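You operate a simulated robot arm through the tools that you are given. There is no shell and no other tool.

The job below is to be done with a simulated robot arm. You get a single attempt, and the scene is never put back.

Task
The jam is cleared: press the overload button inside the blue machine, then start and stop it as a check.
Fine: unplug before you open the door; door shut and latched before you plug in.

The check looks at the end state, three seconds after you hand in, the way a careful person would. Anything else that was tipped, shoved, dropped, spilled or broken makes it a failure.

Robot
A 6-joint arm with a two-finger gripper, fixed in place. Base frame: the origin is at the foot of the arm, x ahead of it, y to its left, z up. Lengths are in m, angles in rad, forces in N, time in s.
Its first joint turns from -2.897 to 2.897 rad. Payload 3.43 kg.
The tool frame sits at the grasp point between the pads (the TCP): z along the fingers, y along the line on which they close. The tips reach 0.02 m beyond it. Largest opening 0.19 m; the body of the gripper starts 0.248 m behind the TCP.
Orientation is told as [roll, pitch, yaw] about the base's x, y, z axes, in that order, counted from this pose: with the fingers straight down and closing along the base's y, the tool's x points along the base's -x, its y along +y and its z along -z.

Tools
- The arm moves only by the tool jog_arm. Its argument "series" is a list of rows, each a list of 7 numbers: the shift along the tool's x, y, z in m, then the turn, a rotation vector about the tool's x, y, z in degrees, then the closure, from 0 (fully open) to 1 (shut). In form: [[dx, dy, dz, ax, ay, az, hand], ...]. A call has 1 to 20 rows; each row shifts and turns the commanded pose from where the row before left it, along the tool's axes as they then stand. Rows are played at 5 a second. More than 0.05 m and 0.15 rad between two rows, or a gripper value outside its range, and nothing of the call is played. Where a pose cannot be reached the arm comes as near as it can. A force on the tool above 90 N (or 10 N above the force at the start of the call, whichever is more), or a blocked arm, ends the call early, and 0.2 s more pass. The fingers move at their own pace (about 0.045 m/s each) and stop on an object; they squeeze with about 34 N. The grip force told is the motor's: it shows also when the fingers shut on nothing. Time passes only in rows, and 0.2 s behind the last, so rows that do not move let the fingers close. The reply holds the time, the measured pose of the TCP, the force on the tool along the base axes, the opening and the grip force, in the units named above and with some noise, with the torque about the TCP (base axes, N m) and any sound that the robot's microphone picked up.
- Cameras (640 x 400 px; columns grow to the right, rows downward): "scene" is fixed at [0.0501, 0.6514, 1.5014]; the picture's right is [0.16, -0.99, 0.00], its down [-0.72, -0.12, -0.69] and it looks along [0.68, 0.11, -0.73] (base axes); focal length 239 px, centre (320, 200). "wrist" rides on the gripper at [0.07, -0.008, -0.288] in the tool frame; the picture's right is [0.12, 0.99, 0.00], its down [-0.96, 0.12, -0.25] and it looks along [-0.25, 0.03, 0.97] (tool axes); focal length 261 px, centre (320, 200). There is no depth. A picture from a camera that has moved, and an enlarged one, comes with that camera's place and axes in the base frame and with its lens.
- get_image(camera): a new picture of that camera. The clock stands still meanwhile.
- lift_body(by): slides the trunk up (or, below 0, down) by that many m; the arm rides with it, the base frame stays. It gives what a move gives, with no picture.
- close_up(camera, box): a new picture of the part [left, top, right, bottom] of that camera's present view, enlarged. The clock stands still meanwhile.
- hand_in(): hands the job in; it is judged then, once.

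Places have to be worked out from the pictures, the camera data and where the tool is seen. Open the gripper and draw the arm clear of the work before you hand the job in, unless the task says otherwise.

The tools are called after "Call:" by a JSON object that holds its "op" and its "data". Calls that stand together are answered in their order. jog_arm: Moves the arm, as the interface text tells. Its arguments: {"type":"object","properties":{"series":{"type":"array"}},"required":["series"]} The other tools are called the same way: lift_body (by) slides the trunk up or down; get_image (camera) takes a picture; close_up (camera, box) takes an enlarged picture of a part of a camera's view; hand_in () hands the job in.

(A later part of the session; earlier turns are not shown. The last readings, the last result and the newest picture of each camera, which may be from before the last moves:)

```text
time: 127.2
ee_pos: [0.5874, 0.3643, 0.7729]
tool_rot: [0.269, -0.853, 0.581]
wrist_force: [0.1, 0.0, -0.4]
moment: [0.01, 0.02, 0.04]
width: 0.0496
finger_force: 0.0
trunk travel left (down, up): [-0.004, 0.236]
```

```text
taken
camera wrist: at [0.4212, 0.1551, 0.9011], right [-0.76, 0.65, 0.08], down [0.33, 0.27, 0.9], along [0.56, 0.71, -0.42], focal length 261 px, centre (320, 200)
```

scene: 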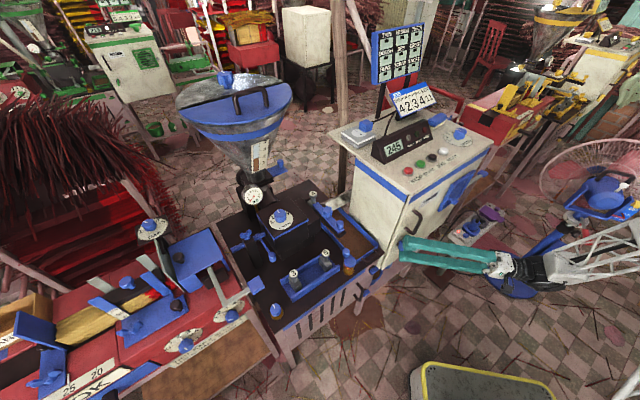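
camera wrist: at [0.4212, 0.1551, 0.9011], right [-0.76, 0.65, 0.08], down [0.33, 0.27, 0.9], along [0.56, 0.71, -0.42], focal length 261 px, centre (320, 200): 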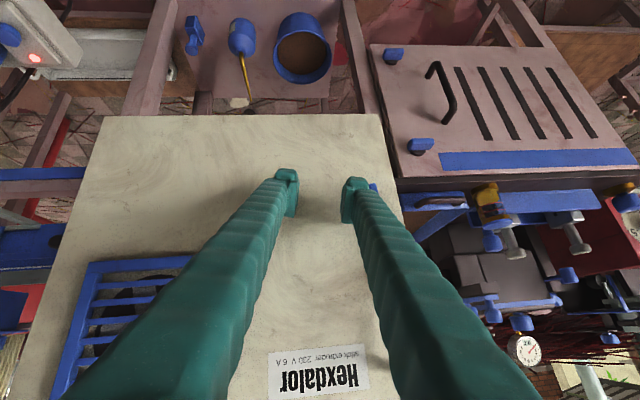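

Call:
{"op": "jog_arm", "data": {"series": [[0.0225, 0, -0.0268, 0, 0, 0, 0.74], [0.0045, 0.0353, 0.0038, 0, 0, 0, 0.74], [0.0045, 0.0353, 0.0038, 0, 0, 0, 0.74]]}}

Call:
{"op": "close_up", "data": {"camera": "wrist", "box": [250, 150, 378, 230]}}

```text
time: 128.0
ee_pos: [0.5115, 0.391, 0.7747]
tool_rot: [0.271, -0.856, 0.577]
wrist_force: [-0.5, -0.9, 0.5]
moment: [-0.02, 0.06, 0.01]
width: 0.0491
finger_force: 0.1
trunk travel left (down, up): [-0.004, 0.236]
```

```text
5.00 times, centred on (314, 190) of wrist
camera zoom: at [0.345, 0.1814, 0.9027], right [-0.76, 0.65, 0.08], down [0.33, 0.27, 0.9], along [0.56, 0.71, -0.42], focal length 1303 px, centre (350, 250)
```

zoom: 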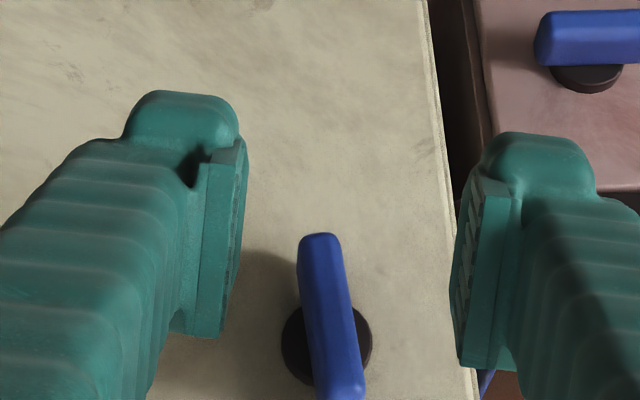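

The bar is near vertical and centred. I advance and close on it; the pads, rolled about 10°, will already help it clockwise.

Call:
{"op": "jog_arm", "data": {"series": [[-0.0097, 0, 0.0116, 0, 0, 0, 0.74], [-0.0097, 0, 0.0116, 0, 0, 0, 0.74], [-0.0097, 0, 0.0115, 0, 0, 0, 0.74], [0, 0, 0, 0, 0, 0, 1], [0, 0, 0, 0, 0, 0, 1], [0, 0, 0, 0, 0, 0, 1], [0, 0, 0, 0, 0, 0, 1]]}}

Call:
{"op": "close_up", "data": {"camera": "wrist", "box": [250, 150, 378, 230]}}

```text
time: 129.6
ee_pos: [0.5434, 0.4213, 0.7733]
tool_rot: [0.272, -0.854, 0.577]
wrist_force: [-0.3, 1.0, 0.3]
moment: [-0.01, 0.0, 0.05]
width: 0.0111
finger_force: 44.7
trunk travel left (down, up): [-0.004, 0.236]
```

```text
5.00 times, centred on (314, 190) of wrist
camera zoom: at [0.3774, 0.2126, 0.902], right [-0.76, 0.65, 0.08], down [0.33, 0.27, 0.9], along [0.56, 0.71, -0.42], focal length 1303 px, centre (350, 250)
```

zoom: 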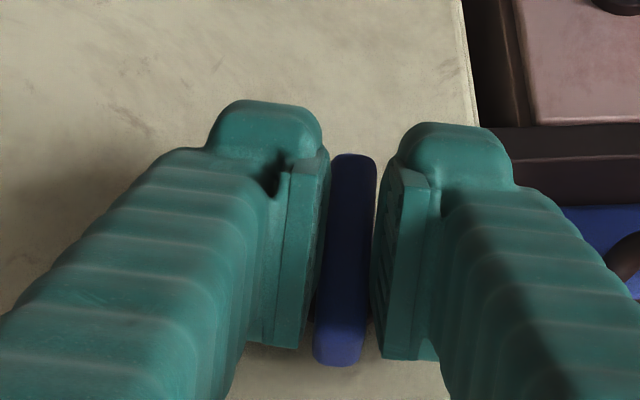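

A clean grip with near-zero load. I turn clockwise until the stop.

Call:
{"op": "jog_arm", "data": {"series": [[0, 0, 0, -2.57, 0, 3.06, 1], [0, 0, 0, -2.57, 0, 3.06, 1], [0, 0, 0, -2.57, 0, 3.06, 1]]}}

Call:
{"op": "close_up", "data": {"camera": "wrist", "box": [250, 150, 378, 230]}}

```text
time: 130.4
ee_pos: [0.5435, 0.422, 0.7754]
tool_rot: [0.564, -0.788, 0.361]
wrist_force: [2.9, -9.7, -2.8]
moment: [-0.19, -0.18, -0.05]
width: 0.0112
finger_force: 44.9
trunk travel left (down, up): [-0.004, 0.236]
```

```text
5.00 times, centred on (314, 190) of wrist
camera zoom: at [0.3961, 0.1942, 0.8926], right [-0.73, 0.62, 0.29], down [0.47, 0.14, 0.87], along [0.5, 0.77, -0.39], focal length 1303 px, centre (350, 250)
```

zoom: 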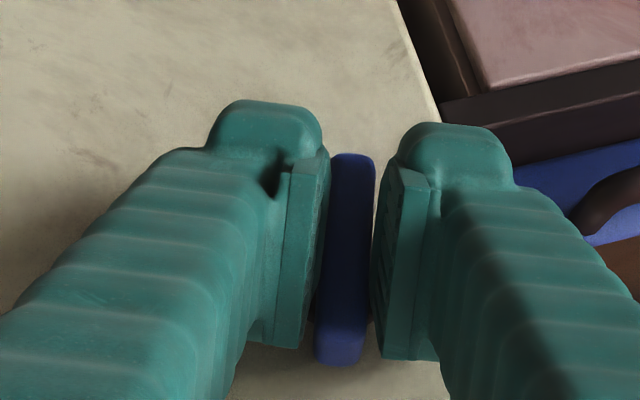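

Call:
{"op": "jog_arm", "data": {"series": [[0, 0, 0, -2.57, 0, 3.06, 1], [0, 0, 0, -2.57, 0, 3.06, 1]]}}

Call:
{"op": "close_up", "data": {"camera": "wrist", "box": [250, 150, 378, 230]}}

```text
time: 131.0
ee_pos: [0.544, 0.4217, 0.7741]
tool_rot: [0.736, -0.723, 0.245]
wrist_force: [7.5, -19.6, -2.2]
moment: [-0.74, -0.83, -0.22]
width: 0.0125
finger_force: 45.3
trunk travel left (down, up): [-0.004, 0.236]
```

```text
5.00 times, centred on (314, 190) of wrist
camera zoom: at [0.4074, 0.1829, 0.8835], right [-0.69, 0.59, 0.42], down [0.55, 0.06, 0.83], along [0.47, 0.81, -0.36], focal length 1303 px, centre (350, 250)
```

zoom: 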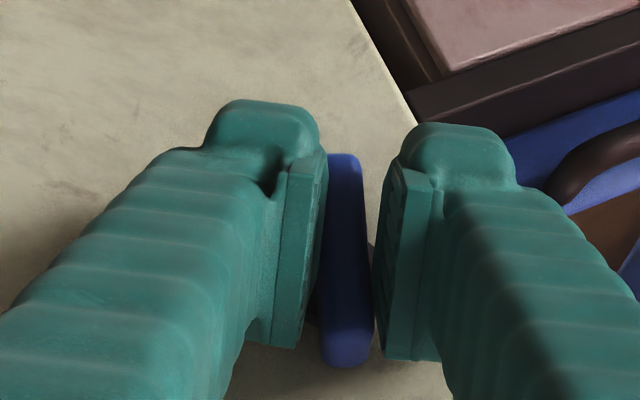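

The clockwise stop is reached: torque is rising and the bar starts to slip. The latch is back in its latched position. I open, retreat, and check.

Call:
{"op": "jog_arm", "data": {"series": [[0, 0, 0, 0, 0, 0, 0.85], [0, 0, 0, 0, 0, 0, 0.74], [0, 0, 0, 0, 0, 0, 0.74], [0.0097, 0, -0.0116, 0, 0, 0, 0.74], [0.0097, 0, -0.0116, 0, 0, 0, 0.74], [0.0097, 0, -0.0115, 0, 0, 0, 0.74]]}}

Call:
{"op": "get_image", "data": {"camera": "wrist"}}

Call:
{"op": "close_up", "data": {"camera": "scene", "box": [360, 200, 456, 260]}}

```text
time: 132.4
ee_pos: [0.5117, 0.3902, 0.774]
tool_rot: [0.736, -0.724, 0.247]
wrist_force: [0.3, -0.7, -1.3]
moment: [-0.02, 0.03, 0.01]
width: 0.0495
finger_force: 0.0
trunk travel left (down, up): [-0.004, 0.236]
```

```text
taken
camera wrist: at [0.3753, 0.1515, 0.883], right [-0.69, 0.59, 0.42], down [0.55, 0.06, 0.83], along [0.46, 0.81, -0.36], focal length 261 px, centre (320, 200)
```

wrist: 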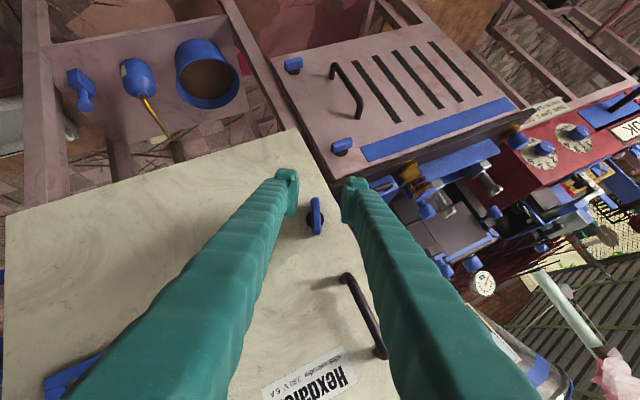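

```text
6.67 times, centred on (408, 230) of scene
camera zoom: at [0.0501, 0.6514, 1.5014], right [0.16, -0.99, 0.0], down [-0.72, -0.12, -0.69], along [0.68, 0.11, -0.73], focal length 1596 px, centre (-267, 0)
```

zoom: 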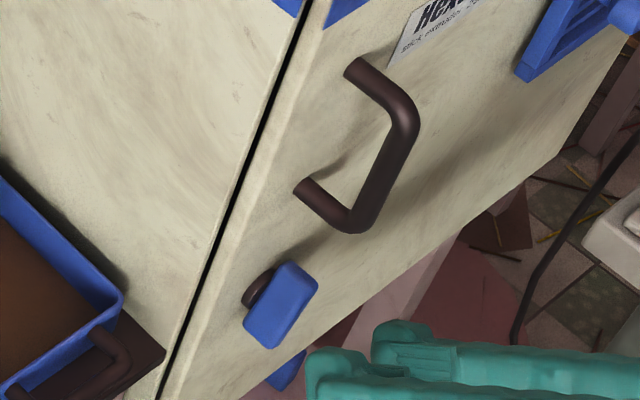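

The latch bar matches its original latched position in the picture exactly. I go back to the handle for a gentle pull test to be sure before plugging in.

Call:
{"op": "jog_arm", "data": {"series": [[-0.0197, 0.0155, -0.0165, 0, 0, 0, 0.74], [0, 0, 0, 4.98, 0, -5.94, 0.6], [0, 0, 0, 4.98, 0, -5.94, 0.6], [0, 0, 0, 4.98, 0, -5.94, 0.6], [0, 0, 0, 4.98, 0, -5.94, 0.6], [-0.0258, 0, -0.0216, 0, 0, 0, 0.6], [-0.0258, 0, -0.0216, 0, 0, 0, 0.6], [-0.0258, 0, -0.0216, 0, 0, 0, 0.6], [0, 0, 0, 0, 5, 0, 0.6]]}}

Call:
{"op": "get_image", "data": {"camera": "wrist"}}

```text
time: 134.4
ee_pos: [0.5088, 0.3919, 0.9052]
tool_rot: [-0.023, -0.786, 0.802]
wrist_force: [0.0, -0.1, 0.0]
moment: [0.0, -0.04, -0.01]
width: 0.0761
finger_force: 0.0
trunk travel left (down, up): [-0.004, 0.236]
```

```text
taken
camera wrist: at [0.3348, 0.2096, 1.0591], right [-0.76, 0.64, -0.1], down [0.27, 0.45, 0.85], along [0.59, 0.62, -0.51], focal length 261 px, centre (320, 200)
```

wrist: 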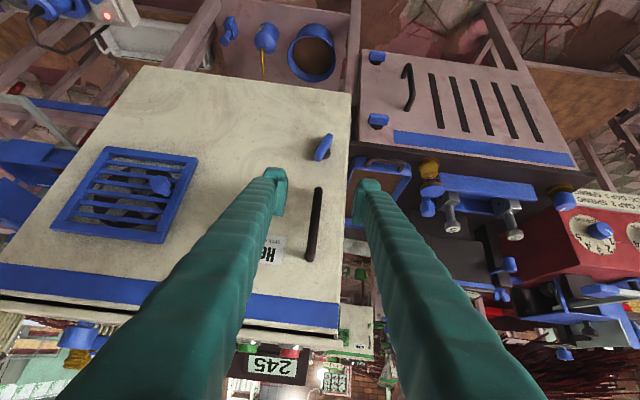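

Call:
{"op": "jog_arm", "data": {"series": [[-0.0108, -0.001, 0.0108, 0, 0, 0, 0.6], [-0.0108, -0.001, 0.0108, 0, 0, 0, 0.6], [-0.0109, -0.001, 0.0109, 0, 0, 0, 0.6], [0, 0, 0, 0, 0, 0, 1], [0, 0, 0, 0, 0, 0, 1], [0, 0, 0, 0, 0, 0, 1], [0, 0, 0, 0, 0, 0, 1], [0, 0, 0, 0, 0, 0, 1], [0.002, 0, -0.002, 0, 0, 0, 1], [0.002, 0, -0.002, 0, 0, 0, 1]]}}

```text
time: 136.6
ee_pos: [0.5401, 0.4193, 0.9048]
tool_rot: [-0.023, -0.786, 0.801]
wrist_force: [-10.6, 29.8, -4.9]
moment: [0.32, 0.11, 0.05]
width: 0.0105
finger_force: 44.3
trunk travel left (down, up): [-0.004, 0.236]
```

Call:
{"op": "jog_arm", "data": {"series": [[0.0014, 0, -0.0014, 0, 0, 0, 1], [0.0014, 0, -0.0014, 0, 0, 0, 1]]}}

Call:
{"op": "close_up", "data": {"camera": "scene", "box": [370, 170, 450, 220]}}

```text
time: 137.2
ee_pos: [0.539, 0.4178, 0.9048]
tool_rot: [-0.022, -0.788, 0.802]
wrist_force: [2.9, 50.9, -3.1]
moment: [0.41, 0.0, 0.08]
width: 0.0106
finger_force: 43.9
trunk travel left (down, up): [-0.004, 0.236]
```

```text
8.00 times, centred on (410, 195) of scene
camera zoom: at [0.0501, 0.6514, 1.5014], right [0.16, -0.99, 0.0], down [-0.72, -0.12, -0.69], along [0.68, 0.11, -0.73], focal length 1915 px, centre (-400, 240)
```

zoom: 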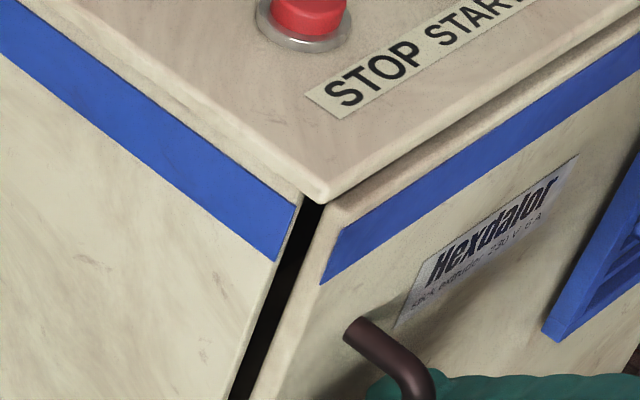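

The door holds against 38 N, so it is latched, with a couple of millimetres of play. I push it back home, release the handle and retreat.

Call:
{"op": "jog_arm", "data": {"series": [[-0.002, 0, 0.002, 0, 0, 0, 1], [-0.002, 0, 0.002, 0, 0, 0, 1], [-0.002, 0, 0.002, 0, 0, 0, 1], [-0.001, 0, 0.001, 0, 0, 0, 1], [0, 0, 0, 0, 0, 0, 0.6], [0, 0, 0, 0, 0, 0, 0.6], [0, 0, 0, 0, 0, 0, 0.6], [0, 0, 0, 0, 0, 0, 0.6], [0, 0, 0, 0, 0, 0, 0.6], [0.0177, 0, -0.0177, 0, 0, 0, 0.6], [0.0177, 0, -0.0177, 0, 0, 0, 0.6], [0.0177, 0, -0.0177, 0, 0, 0, 0.6]]}}

Call:
{"op": "close_up", "data": {"camera": "scene", "box": [360, 160, 456, 270]}}

```text
time: 139.8
ee_pos: [0.4913, 0.3692, 0.9058]
tool_rot: [-0.021, -0.785, 0.801]
wrist_force: [0.9, 0.1, -0.2]
moment: [-0.01, 0.02, 0.02]
width: 0.0761
finger_force: 0.1
trunk travel left (down, up): [-0.004, 0.236]
```

```text
3.64 times, centred on (408, 215) of scene
camera zoom: at [0.0501, 0.6514, 1.5014], right [0.16, -0.99, 0.0], down [-0.72, -0.12, -0.69], along [0.68, 0.11, -0.73], focal length 870 px, centre (0, 146)
```

zoom: 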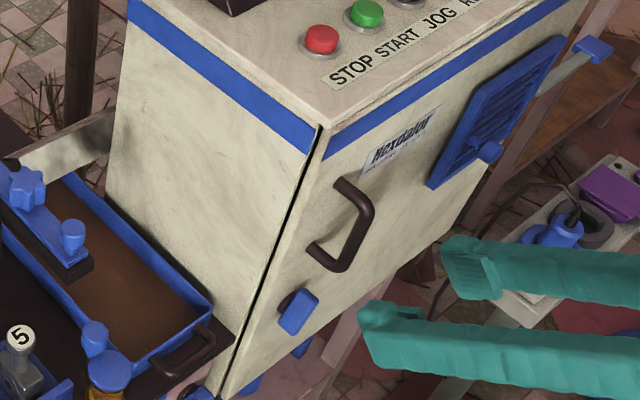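

Door shut and latched. Now I bring the tool upright, raise the trunk, and go back up for the plug.

Call:
{"op": "jog_arm", "data": {"series": [[0.014, 0, -0.014, 0, 7.5, 0, 0.6], [0.014, 0, -0.014, 0, 7.5, 0, 0.6], [0.01, 0, -0.01, 0, 7.5, 0, 0.6], [0, 0, 0, 0, 7.5, 0, 0.6], [0, 0, 0, 0, 7.5, 0, 0.6], [0, 0, 0, 0, 7.5, 0, 0.6], [0, 0, -0.04, 0, 0, 0, 0.6], [0, 0, -0.04, 0, 0, 0, 0.6]]}}

Call:
{"op": "lift_body", "data": {"by": 0.235}}

```text
time: 141.6
ee_pos: [0.4535, 0.332, 0.9915]
tool_rot: [-0.015, 0.0, 0.786]
wrist_force: [0.2, -0.6, -0.2]
moment: [0.01, 0.07, -0.04]
width: 0.0762
finger_force: 0.0
trunk travel left (down, up): [-0.004, 0.236]
```

```text
time: 144.1
ee_pos: [0.4533, 0.3312, 1.2268]
tool_rot: [-0.016, 0.0, 0.784]
wrist_force: [-0.2, -0.5, -0.6]
moment: [-0.01, -0.01, -0.03]
width: 0.0761
finger_force: 0.1
trunk travel left (down, up): [-0.239, 0.001]
```

I yaw the tool 90° so the fingers again close along the cabinet depth, then move over the parked plug.

Call:
{"op": "jog_arm", "data": {"series": [[0, 0, 0, 0, 0, 7.5, 0.6], [0, 0, 0, 0, 0, 7.5, 0.6], [0, 0, 0, 0, 0, 7.5, 0.6], [0, 0, 0, 0, 0, 7.5, 0.6], [0, 0, 0, 0, 0, 7.5, 0.6], [0, 0, 0, 0, 0, 7.5, 0.6], [0, 0, 0, 0, 0, 7.5, 0.6], [0, 0, 0, 0, 0, 7.5, 0.6], [0, 0, 0, 0, 0, 7.5, 0.6], [0, 0, 0, 0, 0, 7.5, 0.6], [0, 0, 0, 0, 0, 7.5, 0.6], [0, 0, 0, 0, 0, 7.5, 0.6]]}}

Call:
{"op": "jog_arm", "data": {"series": [[-0.0038, 0.0441, 0.0057, 0, 0, 0, 0.6], [-0.0038, 0.0441, 0.0057, 0, 0, 0, 0.6], [-0.0038, 0.0441, 0.0057, 0, 0, 0, 0.6], [-0.0038, 0.0441, 0.0057, 0, 0, 0, 0.6], [-0.0038, 0.0441, 0.0057, 0, 0, 0, 0.6], [-0.0038, 0.0441, 0.0057, 0, 0, 0, 0.6], [-0.0038, 0.0441, 0.0057, 0, 0, 0, 0.6], [-0.0038, 0.0441, 0.0057, 0, 0, 0, 0.6], [-0.0038, 0.0441, 0.0057, 0, 0, 0, 0.6]]}}

Call:
{"op": "get_image", "data": {"camera": "wrist"}}

Call:
{"op": "close_up", "data": {"camera": "scene", "box": [330, 80, 458, 160]}}

```text
time: 146.7
ee_pos: [0.454, 0.3325, 1.2259]
tool_rot: [0.001, -0.016, -0.787]
wrist_force: [0.1, -0.8, -0.3]
moment: [0.03, -0.02, 0.01]
width: 0.0759
finger_force: 0.0
trunk travel left (down, up): [-0.239, 0.001]
```

```text
time: 148.7
ee_pos: [0.7582, 0.5893, 1.1771]
tool_rot: [0.001, -0.015, -0.785]
wrist_force: [-0.4, -1.3, 0.7]
moment: [0.08, -0.17, 0.0]
width: 0.0759
finger_force: 0.0
trunk travel left (down, up): [-0.239, 0.001]
```

```text
taken
camera wrist: at [0.7002, 0.6365, 1.4635], right [0.62, 0.79, 0.0], down [0.76, -0.6, 0.26], along [0.21, -0.16, -0.96], focal length 261 px, centre (320, 200)
```

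wrist: 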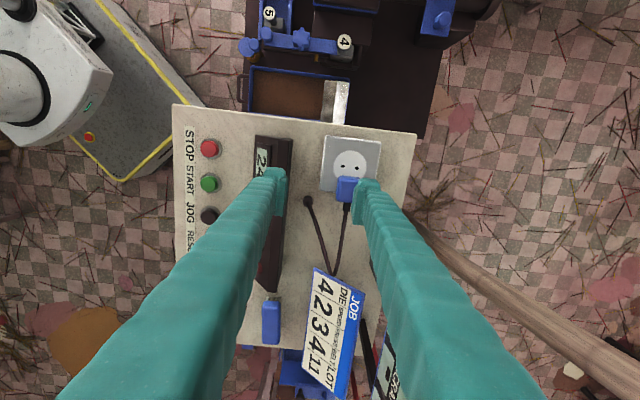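

```text
5.00 times, centred on (394, 120) of scene
camera zoom: at [0.0501, 0.6514, 1.5014], right [0.16, -0.99, 0.0], down [-0.72, -0.12, -0.69], along [0.68, 0.11, -0.73], focal length 1197 px, centre (-50, 600)
```

zoom: 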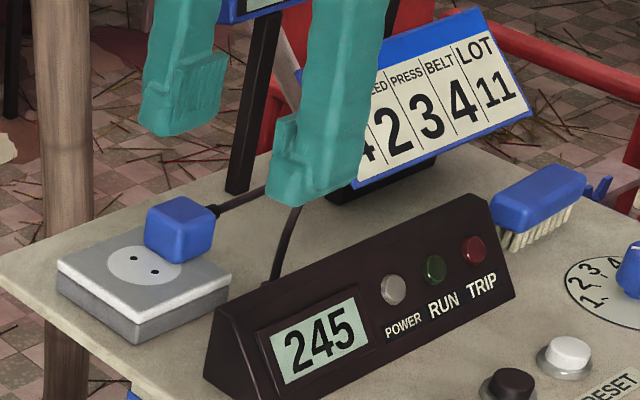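

Call:
{"op": "close_up", "data": {"camera": "wrist", "box": [300, 120, 428, 200]}}

Call:
{"op": "close_up", "data": {"camera": "scene", "box": [336, 110, 384, 140]}}

```text
5.00 times, centred on (364, 160) of wrist
camera zoom: at [0.7002, 0.6365, 1.4635], right [0.62, 0.79, 0.0], down [0.76, -0.6, 0.26], along [0.21, -0.16, -0.96], focal length 1303 px, centre (100, 400)
```

zoom: 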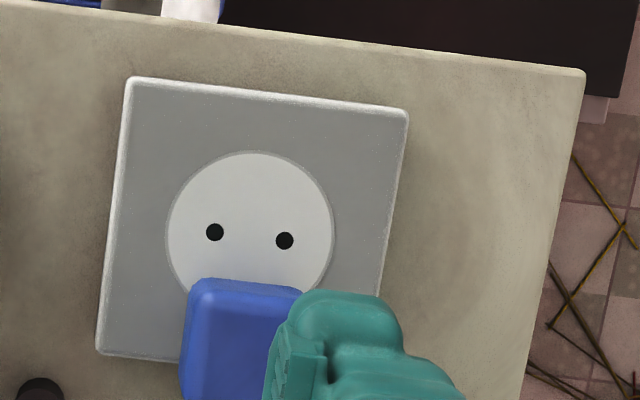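

```text
13.33 times, centred on (360, 125) of scene
camera zoom: at [0.0501, 0.6514, 1.5014], right [0.16, -0.99, 0.0], down [-0.72, -0.12, -0.69], along [0.68, 0.11, -0.73], focal length 3192 px, centre (-213, 1200)
```

zoom: 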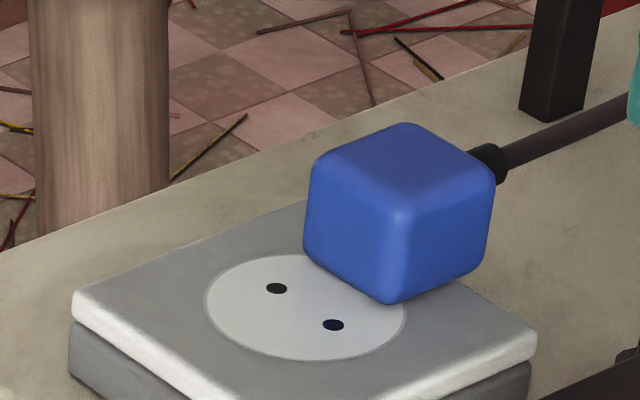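

The plug is still where I left it, flat and square, at about (0.792, 0.617). I move directly above it.

Call:
{"op": "jog_arm", "data": {"series": [[-0.0017, 0.0143, 0, 0.61, 0.61, 0, 0.6], [-0.0017, 0.0143, 0, 0, 0, 0, 0.6], [-0.0018, 0.0143, 0, 0, 0, 0, 0.6]]}}

Call:
{"op": "close_up", "data": {"camera": "wrist", "box": [256, 130, 384, 210]}}

```text
time: 149.4
ee_pos: [0.7931, 0.615, 1.176]
tool_rot: [-0.011, -0.004, -0.784]
wrist_force: [-0.6, -0.7, 0.3]
moment: [0.06, -0.09, 0.02]
width: 0.0761
finger_force: 0.1
trunk travel left (down, up): [-0.239, 0.001]
```

```text
5.00 times, centred on (320, 170) of wrist
camera zoom: at [0.7388, 0.6625, 1.4638], right [0.62, 0.79, -0.01], down [0.76, -0.6, 0.25], along [0.19, -0.16, -0.97], focal length 1303 px, centre (320, 350)
```

zoom: 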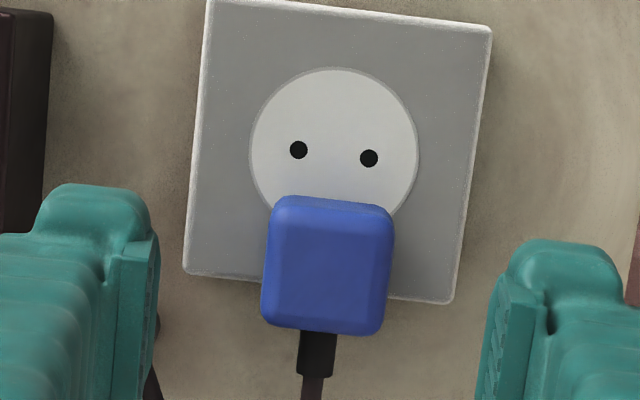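

Nearly centred: the plug is ~2 mm left and deeper. I correct that, descend and grip.

Call:
{"op": "jog_arm", "data": {"series": [[0.002, 0.002, 0.02, 0, 0, 0, 0.6], [0, 0, 0.02, 0, 0, 0, 0.6], [0, 0, 0.02, 0, 0, 0, 0.6], [0, 0, 0.019, 0, 0, 0, 0.6], [0, 0, 0, 0, 0, 0, 0.6]]}}

Call:
{"op": "close_up", "data": {"camera": "wrist", "box": [256, 130, 384, 210]}}

Call:
{"op": "close_up", "data": {"camera": "scene", "box": [336, 100, 400, 140]}}

```text
time: 150.7
ee_pos: [0.7925, 0.6157, 1.097]
tool_rot: [-0.012, -0.005, -0.785]
wrist_force: [0.0, 0.5, 0.2]
moment: [0.03, -0.02, 0.01]
width: 0.0761
finger_force: 0.0
trunk travel left (down, up): [-0.239, 0.001]
```

```text
5.00 times, centred on (320, 170) of wrist
camera zoom: at [0.7387, 0.6646, 1.3841], right [0.62, 0.79, -0.01], down [0.76, -0.6, 0.25], along [0.19, -0.16, -0.97], focal length 1303 px, centre (320, 350)
```

zoom: 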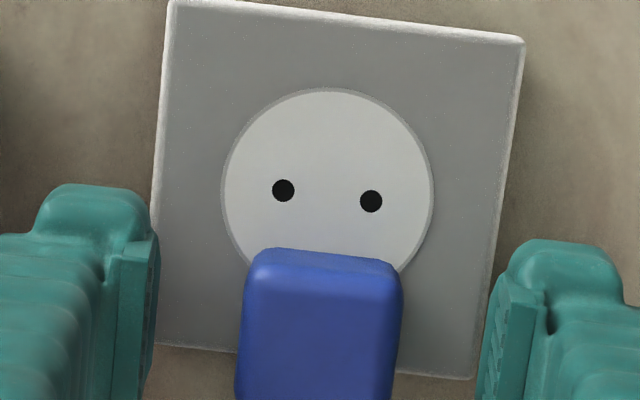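

```text
10.00 times, centred on (368, 120) of scene
camera zoom: at [0.0501, 0.6514, 1.5014], right [0.16, -0.99, 0.0], down [-0.72, -0.12, -0.69], along [0.68, 0.11, -0.73], focal length 2394 px, centre (-160, 1000)
```

zoom: 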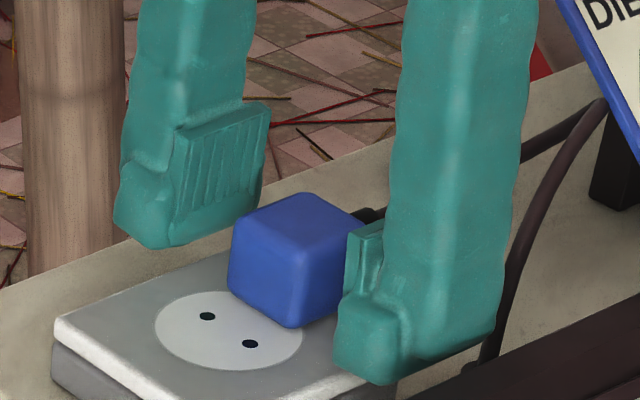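

Call:
{"op": "jog_arm", "data": {"series": [[0, 0, 0.001, 0, 0, 0, 0.8], [0, 0, 0, 0, 0, 0, 1], [0, 0, 0, 0, 0, 0, 1], [0, 0, 0, 0, 0, 0, 1], [0, 0, 0, 0, 0, 0, 1]]}}

Call:
{"op": "close_up", "data": {"camera": "scene", "box": [336, 100, 400, 140]}}

```text
time: 151.8
ee_pos: [0.7916, 0.6169, 1.0955]
tool_rot: [-0.011, -0.004, -0.785]
wrist_force: [0.0, -0.1, 1.2]
moment: [-0.01, 0.02, -0.01]
width: 0.0345
finger_force: 34.0
trunk travel left (down, up): [-0.239, 0.001]
```

```text
10.00 times, centred on (368, 120) of scene
camera zoom: at [0.0501, 0.6514, 1.5014], right [0.16, -0.99, 0.0], down [-0.72, -0.12, -0.69], along [0.68, 0.11, -0.73], focal length 2394 px, centre (-160, 1000)
```

zoom: 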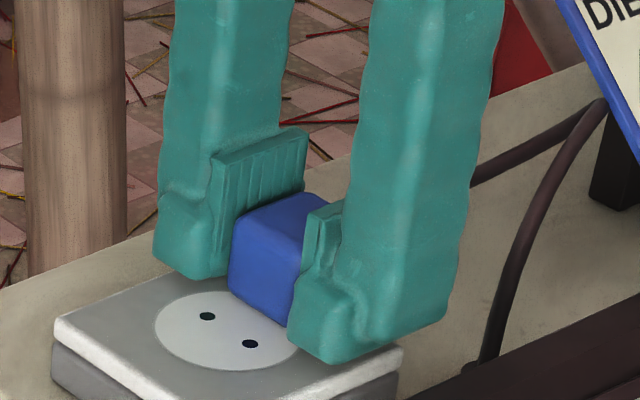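

Gripped with no load. I lift the plug 20 mm and move it left 0.030 m over the holes, then check the alignment.

Call:
{"op": "jog_arm", "data": {"series": [[0, 0, -0.005, 0, 0, 0, 1], [0, 0, -0.008, 0, 0, 0, 1], [0, 0, -0.01, 0, 0, 0, 1], [0.01, 0, 0, 0, 0, 0, 1], [0.01, 0, 0, 0, 0, 0, 1], [0.0097, 0.0005, 0, 0, 0, 0, 1], [0, 0, 0, 0, 0, 0, 1]]}}

Call:
{"op": "close_up", "data": {"camera": "scene", "box": [336, 100, 400, 140]}}

Call:
{"op": "close_up", "data": {"camera": "wrist", "box": [256, 130, 384, 210]}}

```text
time: 153.4
ee_pos: [0.7722, 0.6395, 1.1189]
tool_rot: [-0.01, -0.005, -0.786]
wrist_force: [0.6, -0.3, -0.4]
moment: [-0.01, 0.01, 0.0]
width: 0.0347
finger_force: 33.9
trunk travel left (down, up): [-0.239, 0.001]
```

```text
10.00 times, centred on (368, 120) of scene
camera zoom: at [0.0501, 0.6514, 1.5014], right [0.16, -0.99, 0.0], down [-0.72, -0.12, -0.69], along [0.68, 0.11, -0.73], focal length 2394 px, centre (-160, 1000)
```

zoom: 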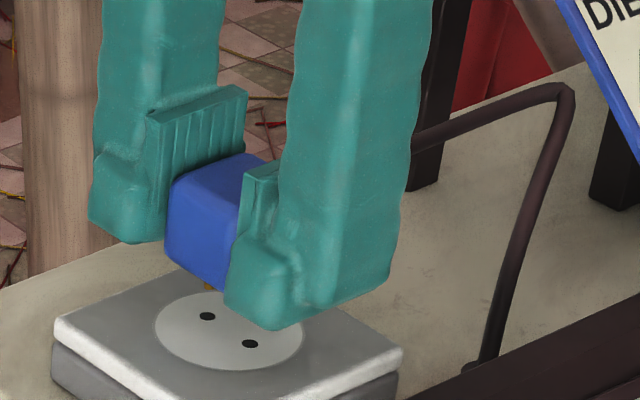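

```text
5.00 times, centred on (320, 170) of wrist
camera zoom: at [0.7175, 0.6865, 1.406], right [0.62, 0.79, -0.01], down [0.76, -0.6, 0.25], along [0.19, -0.16, -0.97], focal length 1303 px, centre (320, 350)
```

zoom: 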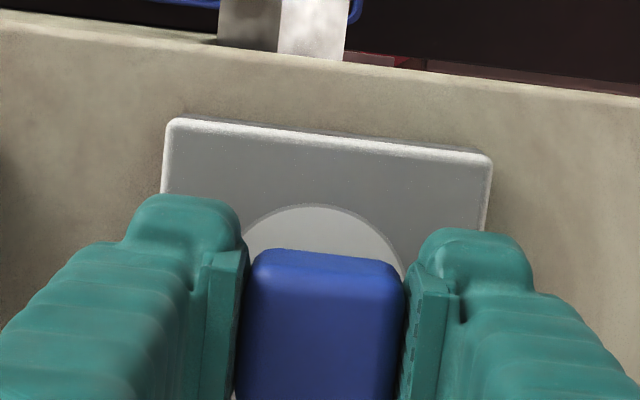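

The pin hangs directly above its hole, within about 1 mm. I nudge 1 mm left and lower it into the socket in small steps.

Call:
{"op": "jog_arm", "data": {"series": [[0.001, 0, 0.004, 0, 0, 0, 1], [0, 0, 0.004, 0, 0, 0, 1], [0, 0, 0.004, 0, 0, 0, 1], [0, 0, 0.003, 0, 0, 0, 1]]}}

Call:
{"op": "close_up", "data": {"camera": "scene", "box": [336, 100, 432, 160]}}

```text
time: 154.4
ee_pos: [0.7717, 0.6386, 1.1034]
tool_rot: [-0.012, -0.006, -0.784]
wrist_force: [0.5, 0.4, -1.0]
moment: [-0.04, -0.02, -0.04]
width: 0.0348
finger_force: 34.5
trunk travel left (down, up): [-0.239, 0.001]
```

```text
6.67 times, centred on (384, 130) of scene
camera zoom: at [0.0501, 0.6514, 1.5014], right [0.16, -0.99, 0.0], down [-0.72, -0.12, -0.69], along [0.68, 0.11, -0.73], focal length 1596 px, centre (-107, 667)
```

zoom: 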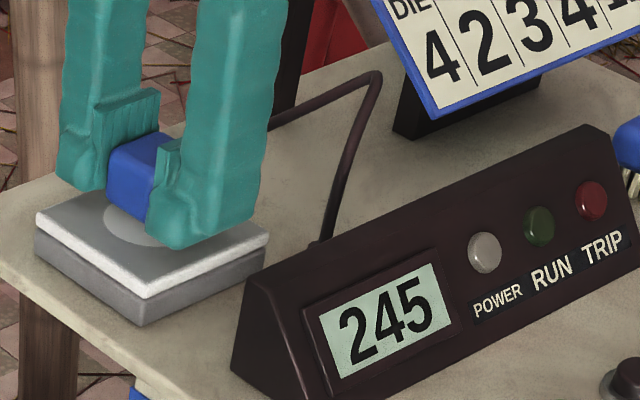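

Call:
{"op": "jog_arm", "data": {"series": [[0, 0, 0.003, 0, 0, 0, 1], [0, 0, 0.002, 0, 0, 0, 1], [0, 0, 0.002, 0, 0, 0, 1]]}}

Call:
{"op": "close_up", "data": {"camera": "scene", "box": [336, 100, 432, 160]}}

```text
time: 155.2
ee_pos: [0.7718, 0.6385, 1.097]
tool_rot: [-0.011, -0.005, -0.785]
wrist_force: [-1.1, 1.5, -1.2]
moment: [-0.01, 0.01, -0.04]
width: 0.0345
finger_force: 34.1
trunk travel left (down, up): [-0.239, 0.001]
```

```text
6.67 times, centred on (384, 130) of scene
camera zoom: at [0.0501, 0.6514, 1.5014], right [0.16, -0.99, 0.0], down [-0.72, -0.12, -0.69], along [0.68, 0.11, -0.73], focal length 1596 px, centre (-107, 667)
```

zoom: 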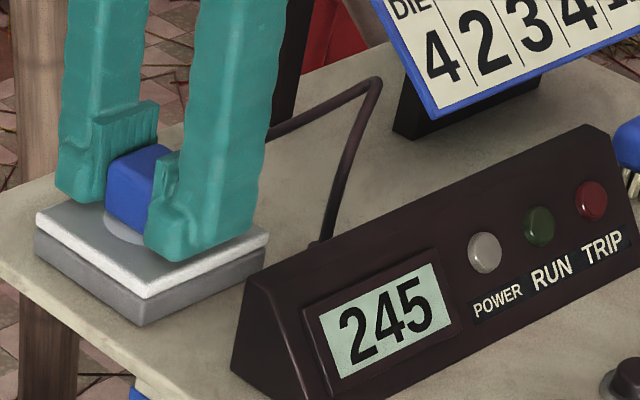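

Call:
{"op": "jog_arm", "data": {"series": [[0, 0, 0.0015, 0, 0, 0, 1], [0, 0, 0.0015, 0, 0, 0, 1]]}}

Call:
{"op": "close_up", "data": {"camera": "scene", "box": [336, 100, 432, 160]}}

```text
time: 155.8
ee_pos: [0.7721, 0.6379, 1.095]
tool_rot: [-0.008, -0.006, -0.785]
wrist_force: [3.7, 2.5, 16.4]
moment: [-0.02, 0.01, -0.01]
width: 0.0348
finger_force: 34.2
trunk travel left (down, up): [-0.239, 0.001]
```

```text
6.67 times, centred on (384, 130) of scene
camera zoom: at [0.0501, 0.6514, 1.5014], right [0.16, -0.99, 0.0], down [-0.72, -0.12, -0.69], along [0.68, 0.11, -0.73], focal length 1596 px, centre (-107, 667)
```

zoom: 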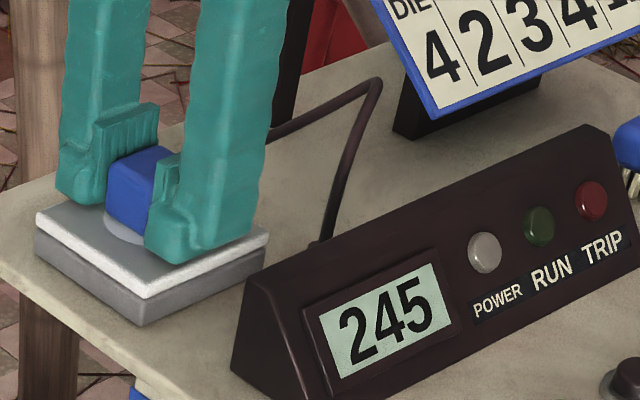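

Contact but no snap yet. The snap-out earlier happened when the plug was dragged ~2–3 mm deeper, so its true seat is ~2 mm nearer the front. I ease up, shift 2 mm toward the front, and press again.

Call:
{"op": "jog_arm", "data": {"series": [[0, 0, -0.002, 0, 0, 0, 1], [0, -0.002, 0, 0, 0, 0, 1], [0, 0, 0.0015, 0, 0, 0, 1], [0, 0, 0.001, 0, 0, 0, 1]]}}

Call:
{"op": "close_up", "data": {"camera": "scene", "box": [336, 100, 432, 160]}}

```text
time: 156.8
ee_pos: [0.7716, 0.6372, 1.0948]
tool_rot: [-0.007, -0.007, -0.784]
wrist_force: [8.8, 7.2, 31.5]
moment: [0.21, -0.22, -0.01]
width: 0.0344
finger_force: 33.9
trunk travel left (down, up): [-0.239, 0.001]
```

```text
6.67 times, centred on (384, 130) of scene
camera zoom: at [0.0501, 0.6514, 1.5014], right [0.16, -0.99, 0.0], down [-0.72, -0.12, -0.69], along [0.68, 0.11, -0.73], focal length 1596 px, centre (-107, 667)
```

zoom: 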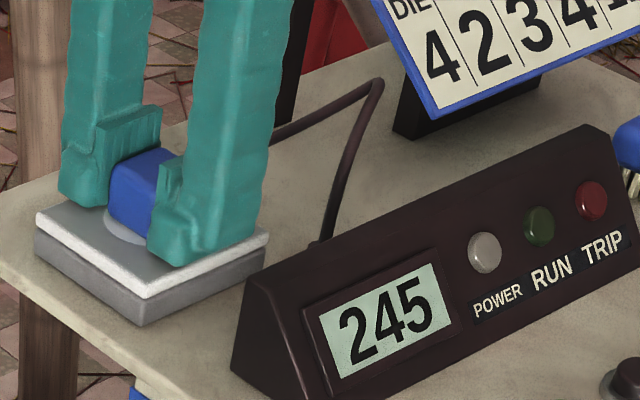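

Call:
{"op": "close_up", "data": {"camera": "scene", "box": [340, 115, 380, 140]}}

Call:
{"op": "close_up", "data": {"camera": "wrist", "box": [256, 130, 384, 210]}}

```text
16.00 times, centred on (360, 128) of scene
camera zoom: at [0.0501, 0.6514, 1.5014], right [0.16, -0.99, 0.0], down [-0.72, -0.12, -0.69], along [0.68, 0.11, -0.73], focal length 3830 px, centre (-320, 1360)
```

zoom: 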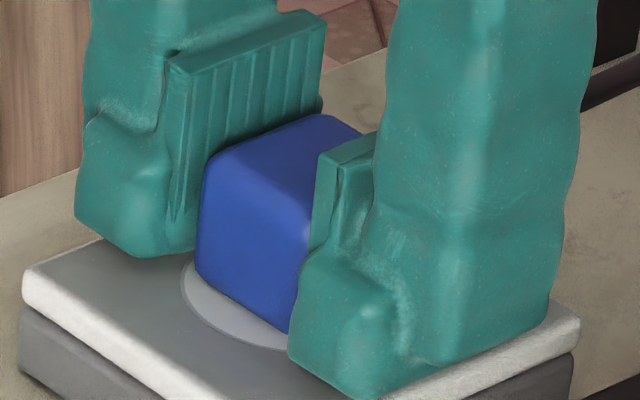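

```text
5.00 times, centred on (320, 170) of wrist
camera zoom: at [0.7149, 0.6844, 1.3827], right [0.62, 0.79, -0.01], down [0.76, -0.6, 0.25], along [0.19, -0.16, -0.97], focal length 1303 px, centre (320, 350)
```

zoom: 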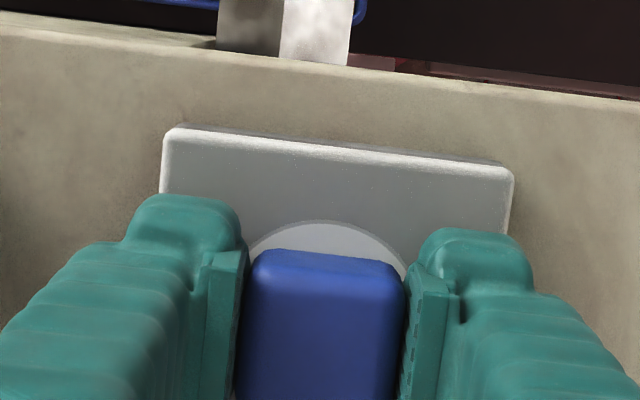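

Call:
{"op": "close_up", "data": {"camera": "scene", "box": [320, 90, 432, 160]}}

```text
5.71 times, centred on (376, 125) of scene
camera zoom: at [0.0501, 0.6514, 1.5014], right [0.16, -0.99, 0.0], down [-0.72, -0.12, -0.69], along [0.68, 0.11, -0.73], focal length 1368 px, centre (0, 629)
```

zoom: 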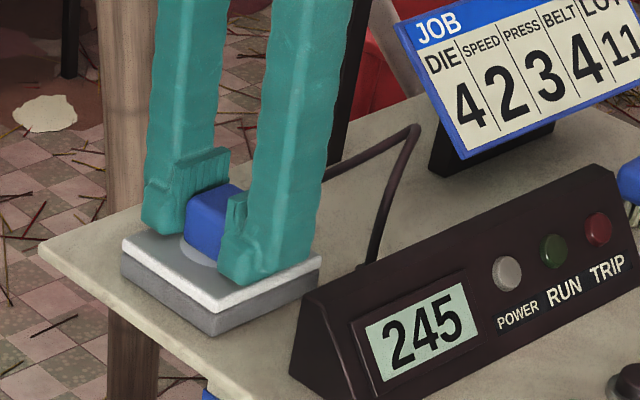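

The cube's image position now matches the seated one horizontally, but the fingertips bottom on the plate before the plug seats. I release it gently here and push it down from the top with closed fingers.

Call:
{"op": "jog_arm", "data": {"series": [[0, 0, -0.0015, 0, 0, 0, 1], [0, 0, 0, 0, 0, 0, 0.8], [0, 0, 0, 0, 0, 0, 0.7], [0, 0, 0, 0, 0, 0, 0.6], [0, 0, 0, 0, 0, 0, 0.6]]}}

Call:
{"op": "close_up", "data": {"camera": "scene", "box": [320, 90, 432, 160]}}

```text
time: 158.1
ee_pos: [0.7705, 0.6378, 1.0916]
tool_rot: [-0.012, -0.005, -0.785]
wrist_force: [-1.0, 0.4, 0.6]
moment: [0.04, -0.02, 0.01]
width: 0.076
finger_force: 0.0
trunk travel left (down, up): [-0.239, 0.001]
```

```text
5.71 times, centred on (376, 125) of scene
camera zoom: at [0.0501, 0.6514, 1.5014], right [0.16, -0.99, 0.0], down [-0.72, -0.12, -0.69], along [0.68, 0.11, -0.73], focal length 1368 px, centre (0, 629)
```

zoom: 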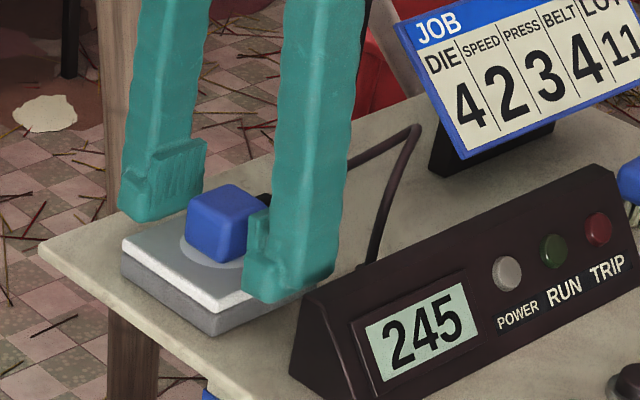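

The plug stays upright at the seat. I raise the hand, close the fingers above it and press straight down on its top.

Call:
{"op": "jog_arm", "data": {"series": [[0, 0, -0.02, 0, 0, 0, 0.6], [0, 0, -0.02, 0, 0, 0, 0.6], [0, 0, -0.015, 0, 0, 0, 0.6], [0, 0, 0, 0, 0, 0, 1], [0, 0, 0, 0, 0, 0, 1], [0, 0, 0, 0, 0, 0, 1], [0, 0, 0, 0, 0, 0, 1], [0, 0, 0, 0, 0, 0, 1], [0, 0, 0, 0, 0, 0, 1]]}}

Call:
{"op": "close_up", "data": {"camera": "scene", "box": [320, 90, 432, 160]}}

Call:
{"op": "close_up", "data": {"camera": "wrist", "box": [256, 130, 384, 210]}}

```text
time: 160.1
ee_pos: [0.7693, 0.6386, 1.1506]
tool_rot: [-0.01, -0.007, -0.786]
wrist_force: [-0.5, 0.2, -0.4]
moment: [0.0, 0.02, 0.01]
width: 0.0
finger_force: 33.8
trunk travel left (down, up): [-0.239, 0.001]
```

```text
5.71 times, centred on (376, 125) of scene
camera zoom: at [0.0501, 0.6514, 1.5014], right [0.16, -0.99, 0.0], down [-0.72, -0.12, -0.69], along [0.68, 0.11, -0.73], focal length 1368 px, centre (0, 629)
```

zoom: 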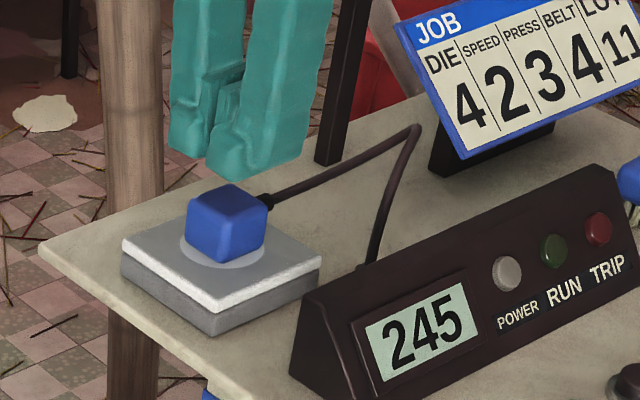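

```text
5.00 times, centred on (320, 170) of wrist
camera zoom: at [0.7156, 0.6856, 1.4373], right [0.62, 0.79, -0.01], down [0.76, -0.6, 0.25], along [0.19, -0.16, -0.97], focal length 1303 px, centre (320, 350)
```

zoom: 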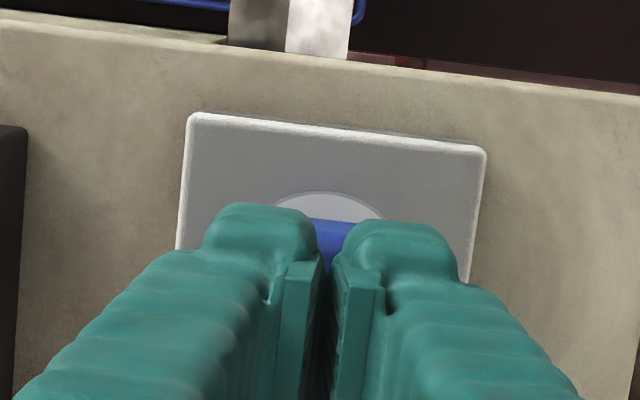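

The plug looks practically in its original seat. I press down on its top.

Call:
{"op": "jog_arm", "data": {"series": [[0, 0, 0.01, 0, 0, 0, 1], [0, 0, 0.01, 0, 0, 0, 1], [0, 0, 0.004, 0, 0, 0, 1], [0, 0, 0.002, 0, 0, 0, 1], [0, 0, 0.002, 0, 0, 0, 1]]}}

Call:
{"op": "close_up", "data": {"camera": "scene", "box": [320, 90, 432, 160]}}

```text
time: 161.2
ee_pos: [0.7701, 0.638, 1.1242]
tool_rot: [-0.008, -0.005, -0.785]
wrist_force: [4.2, 3.9, 21.8]
moment: [0.17, -0.09, 0.0]
width: 0.0059
finger_force: 33.8
trunk travel left (down, up): [-0.239, 0.001]
```

```text
5.71 times, centred on (376, 125) of scene
camera zoom: at [0.0501, 0.6514, 1.5014], right [0.16, -0.99, 0.0], down [-0.72, -0.12, -0.69], along [0.68, 0.11, -0.73], focal length 1368 px, centre (0, 629)
```

zoom: 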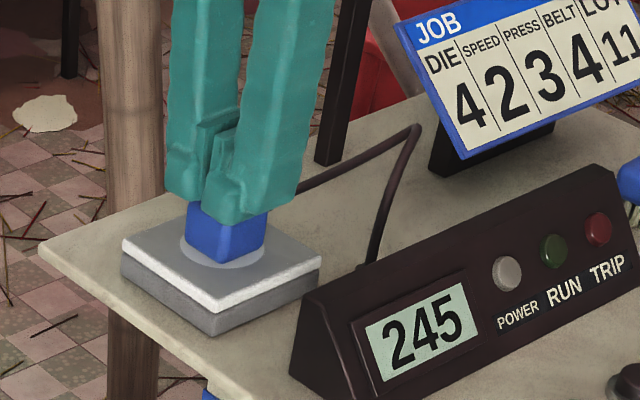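

Call:
{"op": "jog_arm", "data": {"series": [[0, 0, 0.002, 0, 0, 0, 1], [0, 0, 0.002, 0, 0, 0, 1]]}}

Call:
{"op": "close_up", "data": {"camera": "scene", "box": [340, 108, 404, 148]}}

```text
time: 161.8
ee_pos: [0.7688, 0.6367, 1.1251]
tool_rot: [-0.003, -0.005, -0.785]
wrist_force: [18.3, 14.8, 73.7]
moment: [0.57, -0.4, -0.01]
width: 0.0062
finger_force: 34.2
trunk travel left (down, up): [-0.239, 0.001]
```

```text
10.00 times, centred on (372, 128) of scene
camera zoom: at [0.0501, 0.6514, 1.5014], right [0.16, -0.99, 0.0], down [-0.72, -0.12, -0.69], along [0.68, 0.11, -0.73], focal length 2394 px, centre (-200, 920)
```

zoom: 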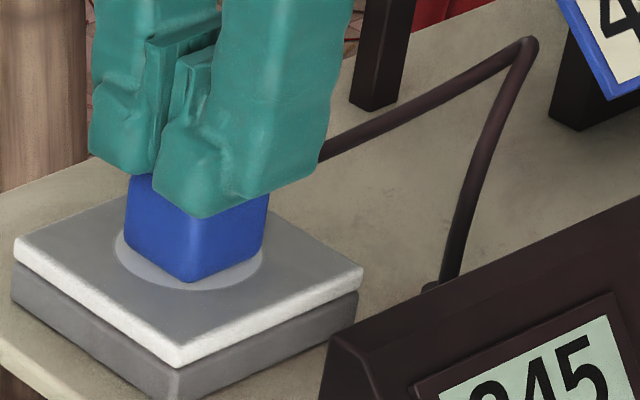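

Even 74 N doesn't seat it, so it must be slightly misaligned. I lift off and return to the earlier viewing pose (0.752, 0.633, 1.162) with open fingers, to compare the plug with its original seated picture.

Call:
{"op": "jog_arm", "data": {"series": [[0, 0, -0.008, 0, 0, 0, 1], [0, 0, -0.02, 0, 0, 0, 1], [0, 0, -0.02, 0, 0, 0, 1], [0.0075, -0.0155, 0, 0, 0, 0, 0.6], [0, 0, 0, 0, 0, 0, 0.3], [0, 0, 0, 0, 0, 0, 0], [0, 0, 0, 0, 0, 0, 0], [0, 0, 0, 0, 0, 0, 0], [0, 0, 0, 0, 0, 0, 0], [0, 0, 0, 0, 0, 0, 0]]}}

Call:
{"op": "close_up", "data": {"camera": "wrist", "box": [270, 140, 398, 220]}}

Call:
{"op": "close_up", "data": {"camera": "scene", "box": [335, 90, 415, 140]}}

```text
time: 164.1
ee_pos: [0.7548, 0.633, 1.1657]
tool_rot: [-0.011, -0.004, -0.786]
wrist_force: [-0.4, 0.1, 0.8]
moment: [0.0, -0.01, 0.05]
width: 0.1394
finger_force: 0.1
trunk travel left (down, up): [-0.239, 0.001]
```

```text
5.00 times, centred on (334, 180) of wrist
camera zoom: at [0.6998, 0.6799, 1.4531], right [0.62, 0.79, -0.01], down [0.76, -0.6, 0.25], along [0.19, -0.16, -0.97], focal length 1303 px, centre (250, 300)
```

zoom: 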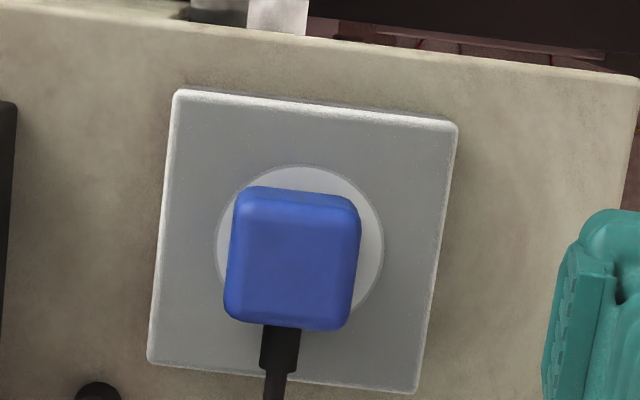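

```text
8.00 times, centred on (375, 115) of scene
camera zoom: at [0.0501, 0.6514, 1.5014], right [0.16, -0.99, 0.0], down [-0.72, -0.12, -0.69], along [0.68, 0.11, -0.73], focal length 1915 px, centre (-120, 880)
```

zoom: 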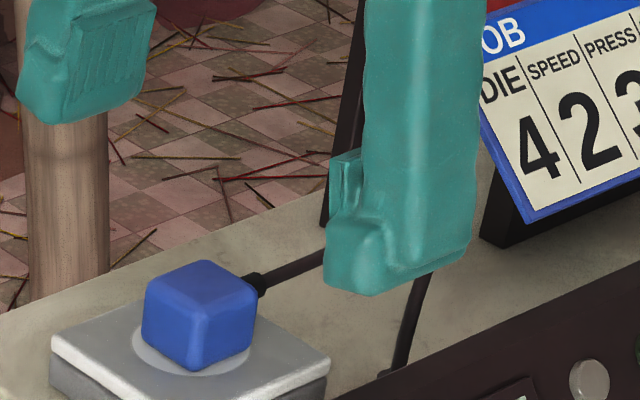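

Comparing with the original pictures, the plug sits about 2.7 mm too far toward the front (and ~0.5 mm left). I re-centre over that corrected spot with a half-open gripper.

Call:
{"op": "jog_arm", "data": {"series": [[-0.004, 0.0091, 0, 0, 0, 0, 0.6], [-0.004, 0.0091, 0, 0, 0, 0, 0.6], [0, 0, 0, 0, 0, 0, 0.6], [0, 0, 0, 0, 0, 0, 0.6], [0, 0, 0, 0, 0, 0, 0.6], [0, 0, 0, 0, 0, 0, 0.6], [0, 0, 0.02, 0, 0, 0, 0.6], [0, 0, 0.02, 0, 0, 0, 0.6], [0, 0, 0.02, 0, 0, 0, 0.6], [0, 0, 0.0095, 0, 0, 0, 0.6]]}}

Call:
{"op": "close_up", "data": {"camera": "scene", "box": [320, 90, 432, 160]}}

Call:
{"op": "close_up", "data": {"camera": "wrist", "box": [256, 130, 384, 210]}}

```text
time: 166.2
ee_pos: [0.7719, 0.6389, 1.0958]
tool_rot: [-0.01, -0.005, -0.786]
wrist_force: [-0.7, 0.1, -0.4]
moment: [0.02, 0.03, 0.05]
width: 0.0763
finger_force: 0.0
trunk travel left (down, up): [-0.239, 0.001]
```

```text
5.71 times, centred on (376, 125) of scene
camera zoom: at [0.0501, 0.6514, 1.5014], right [0.16, -0.99, 0.0], down [-0.72, -0.12, -0.69], along [0.68, 0.11, -0.73], focal length 1368 px, centre (0, 629)
```

zoom: 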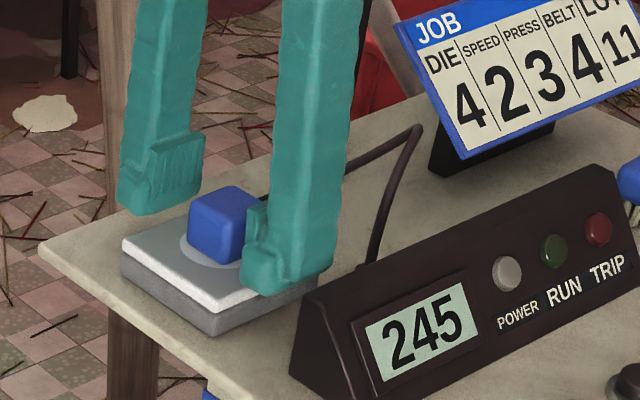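

```text
5.00 times, centred on (320, 170) of wrist
camera zoom: at [0.7176, 0.687, 1.3831], right [0.62, 0.79, -0.01], down [0.76, -0.6, 0.25], along [0.19, -0.16, -0.97], focal length 1303 px, centre (320, 350)
```

zoom: 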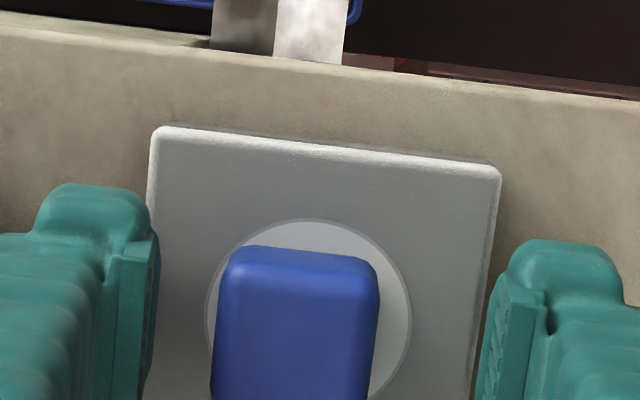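

Call:
{"op": "jog_arm", "data": {"series": [[0, 0, 0, 0, 0, 0, 0.8], [0, 0, 0, 0, 0, 0, 1], [0, 0, 0, 0, 0, 0, 1], [0, 0, 0, 0, 0, 0, 1], [0, 0, 0, 0, 0, 0, 1]]}}

Call:
{"op": "close_up", "data": {"camera": "scene", "box": [320, 90, 432, 160]}}

Call:
{"op": "close_up", "data": {"camera": "wrist", "box": [256, 130, 384, 210]}}

```text
time: 167.4
ee_pos: [0.7718, 0.6397, 1.0967]
tool_rot: [-0.01, -0.005, -0.786]
wrist_force: [0.4, 1.3, -0.4]
moment: [0.02, 0.01, -0.01]
width: 0.0347
finger_force: 34.1
trunk travel left (down, up): [-0.239, 0.001]
```

```text
5.71 times, centred on (376, 125) of scene
camera zoom: at [0.0501, 0.6514, 1.5014], right [0.16, -0.99, 0.0], down [-0.72, -0.12, -0.69], along [0.68, 0.11, -0.73], focal length 1368 px, centre (0, 629)
```

zoom: 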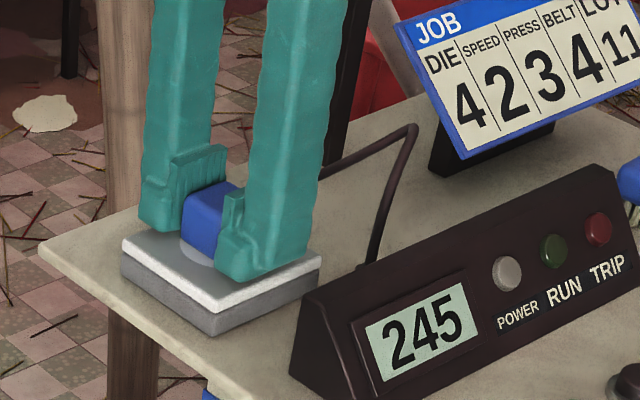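

```text
5.00 times, centred on (320, 170) of wrist
camera zoom: at [0.7175, 0.687, 1.3832], right [0.62, 0.79, -0.01], down [0.76, -0.6, 0.25], along [0.19, -0.16, -0.97], focal length 1303 px, centre (320, 350)
```

zoom: 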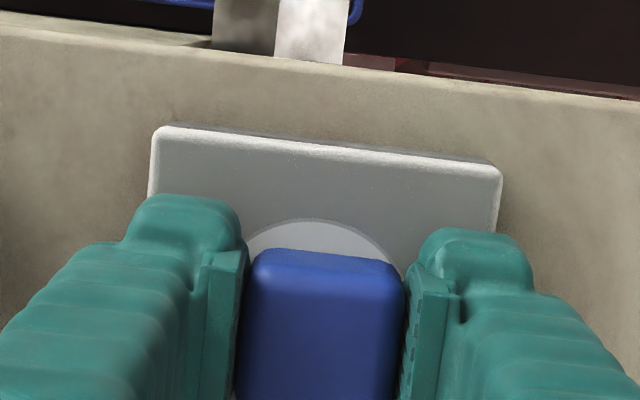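

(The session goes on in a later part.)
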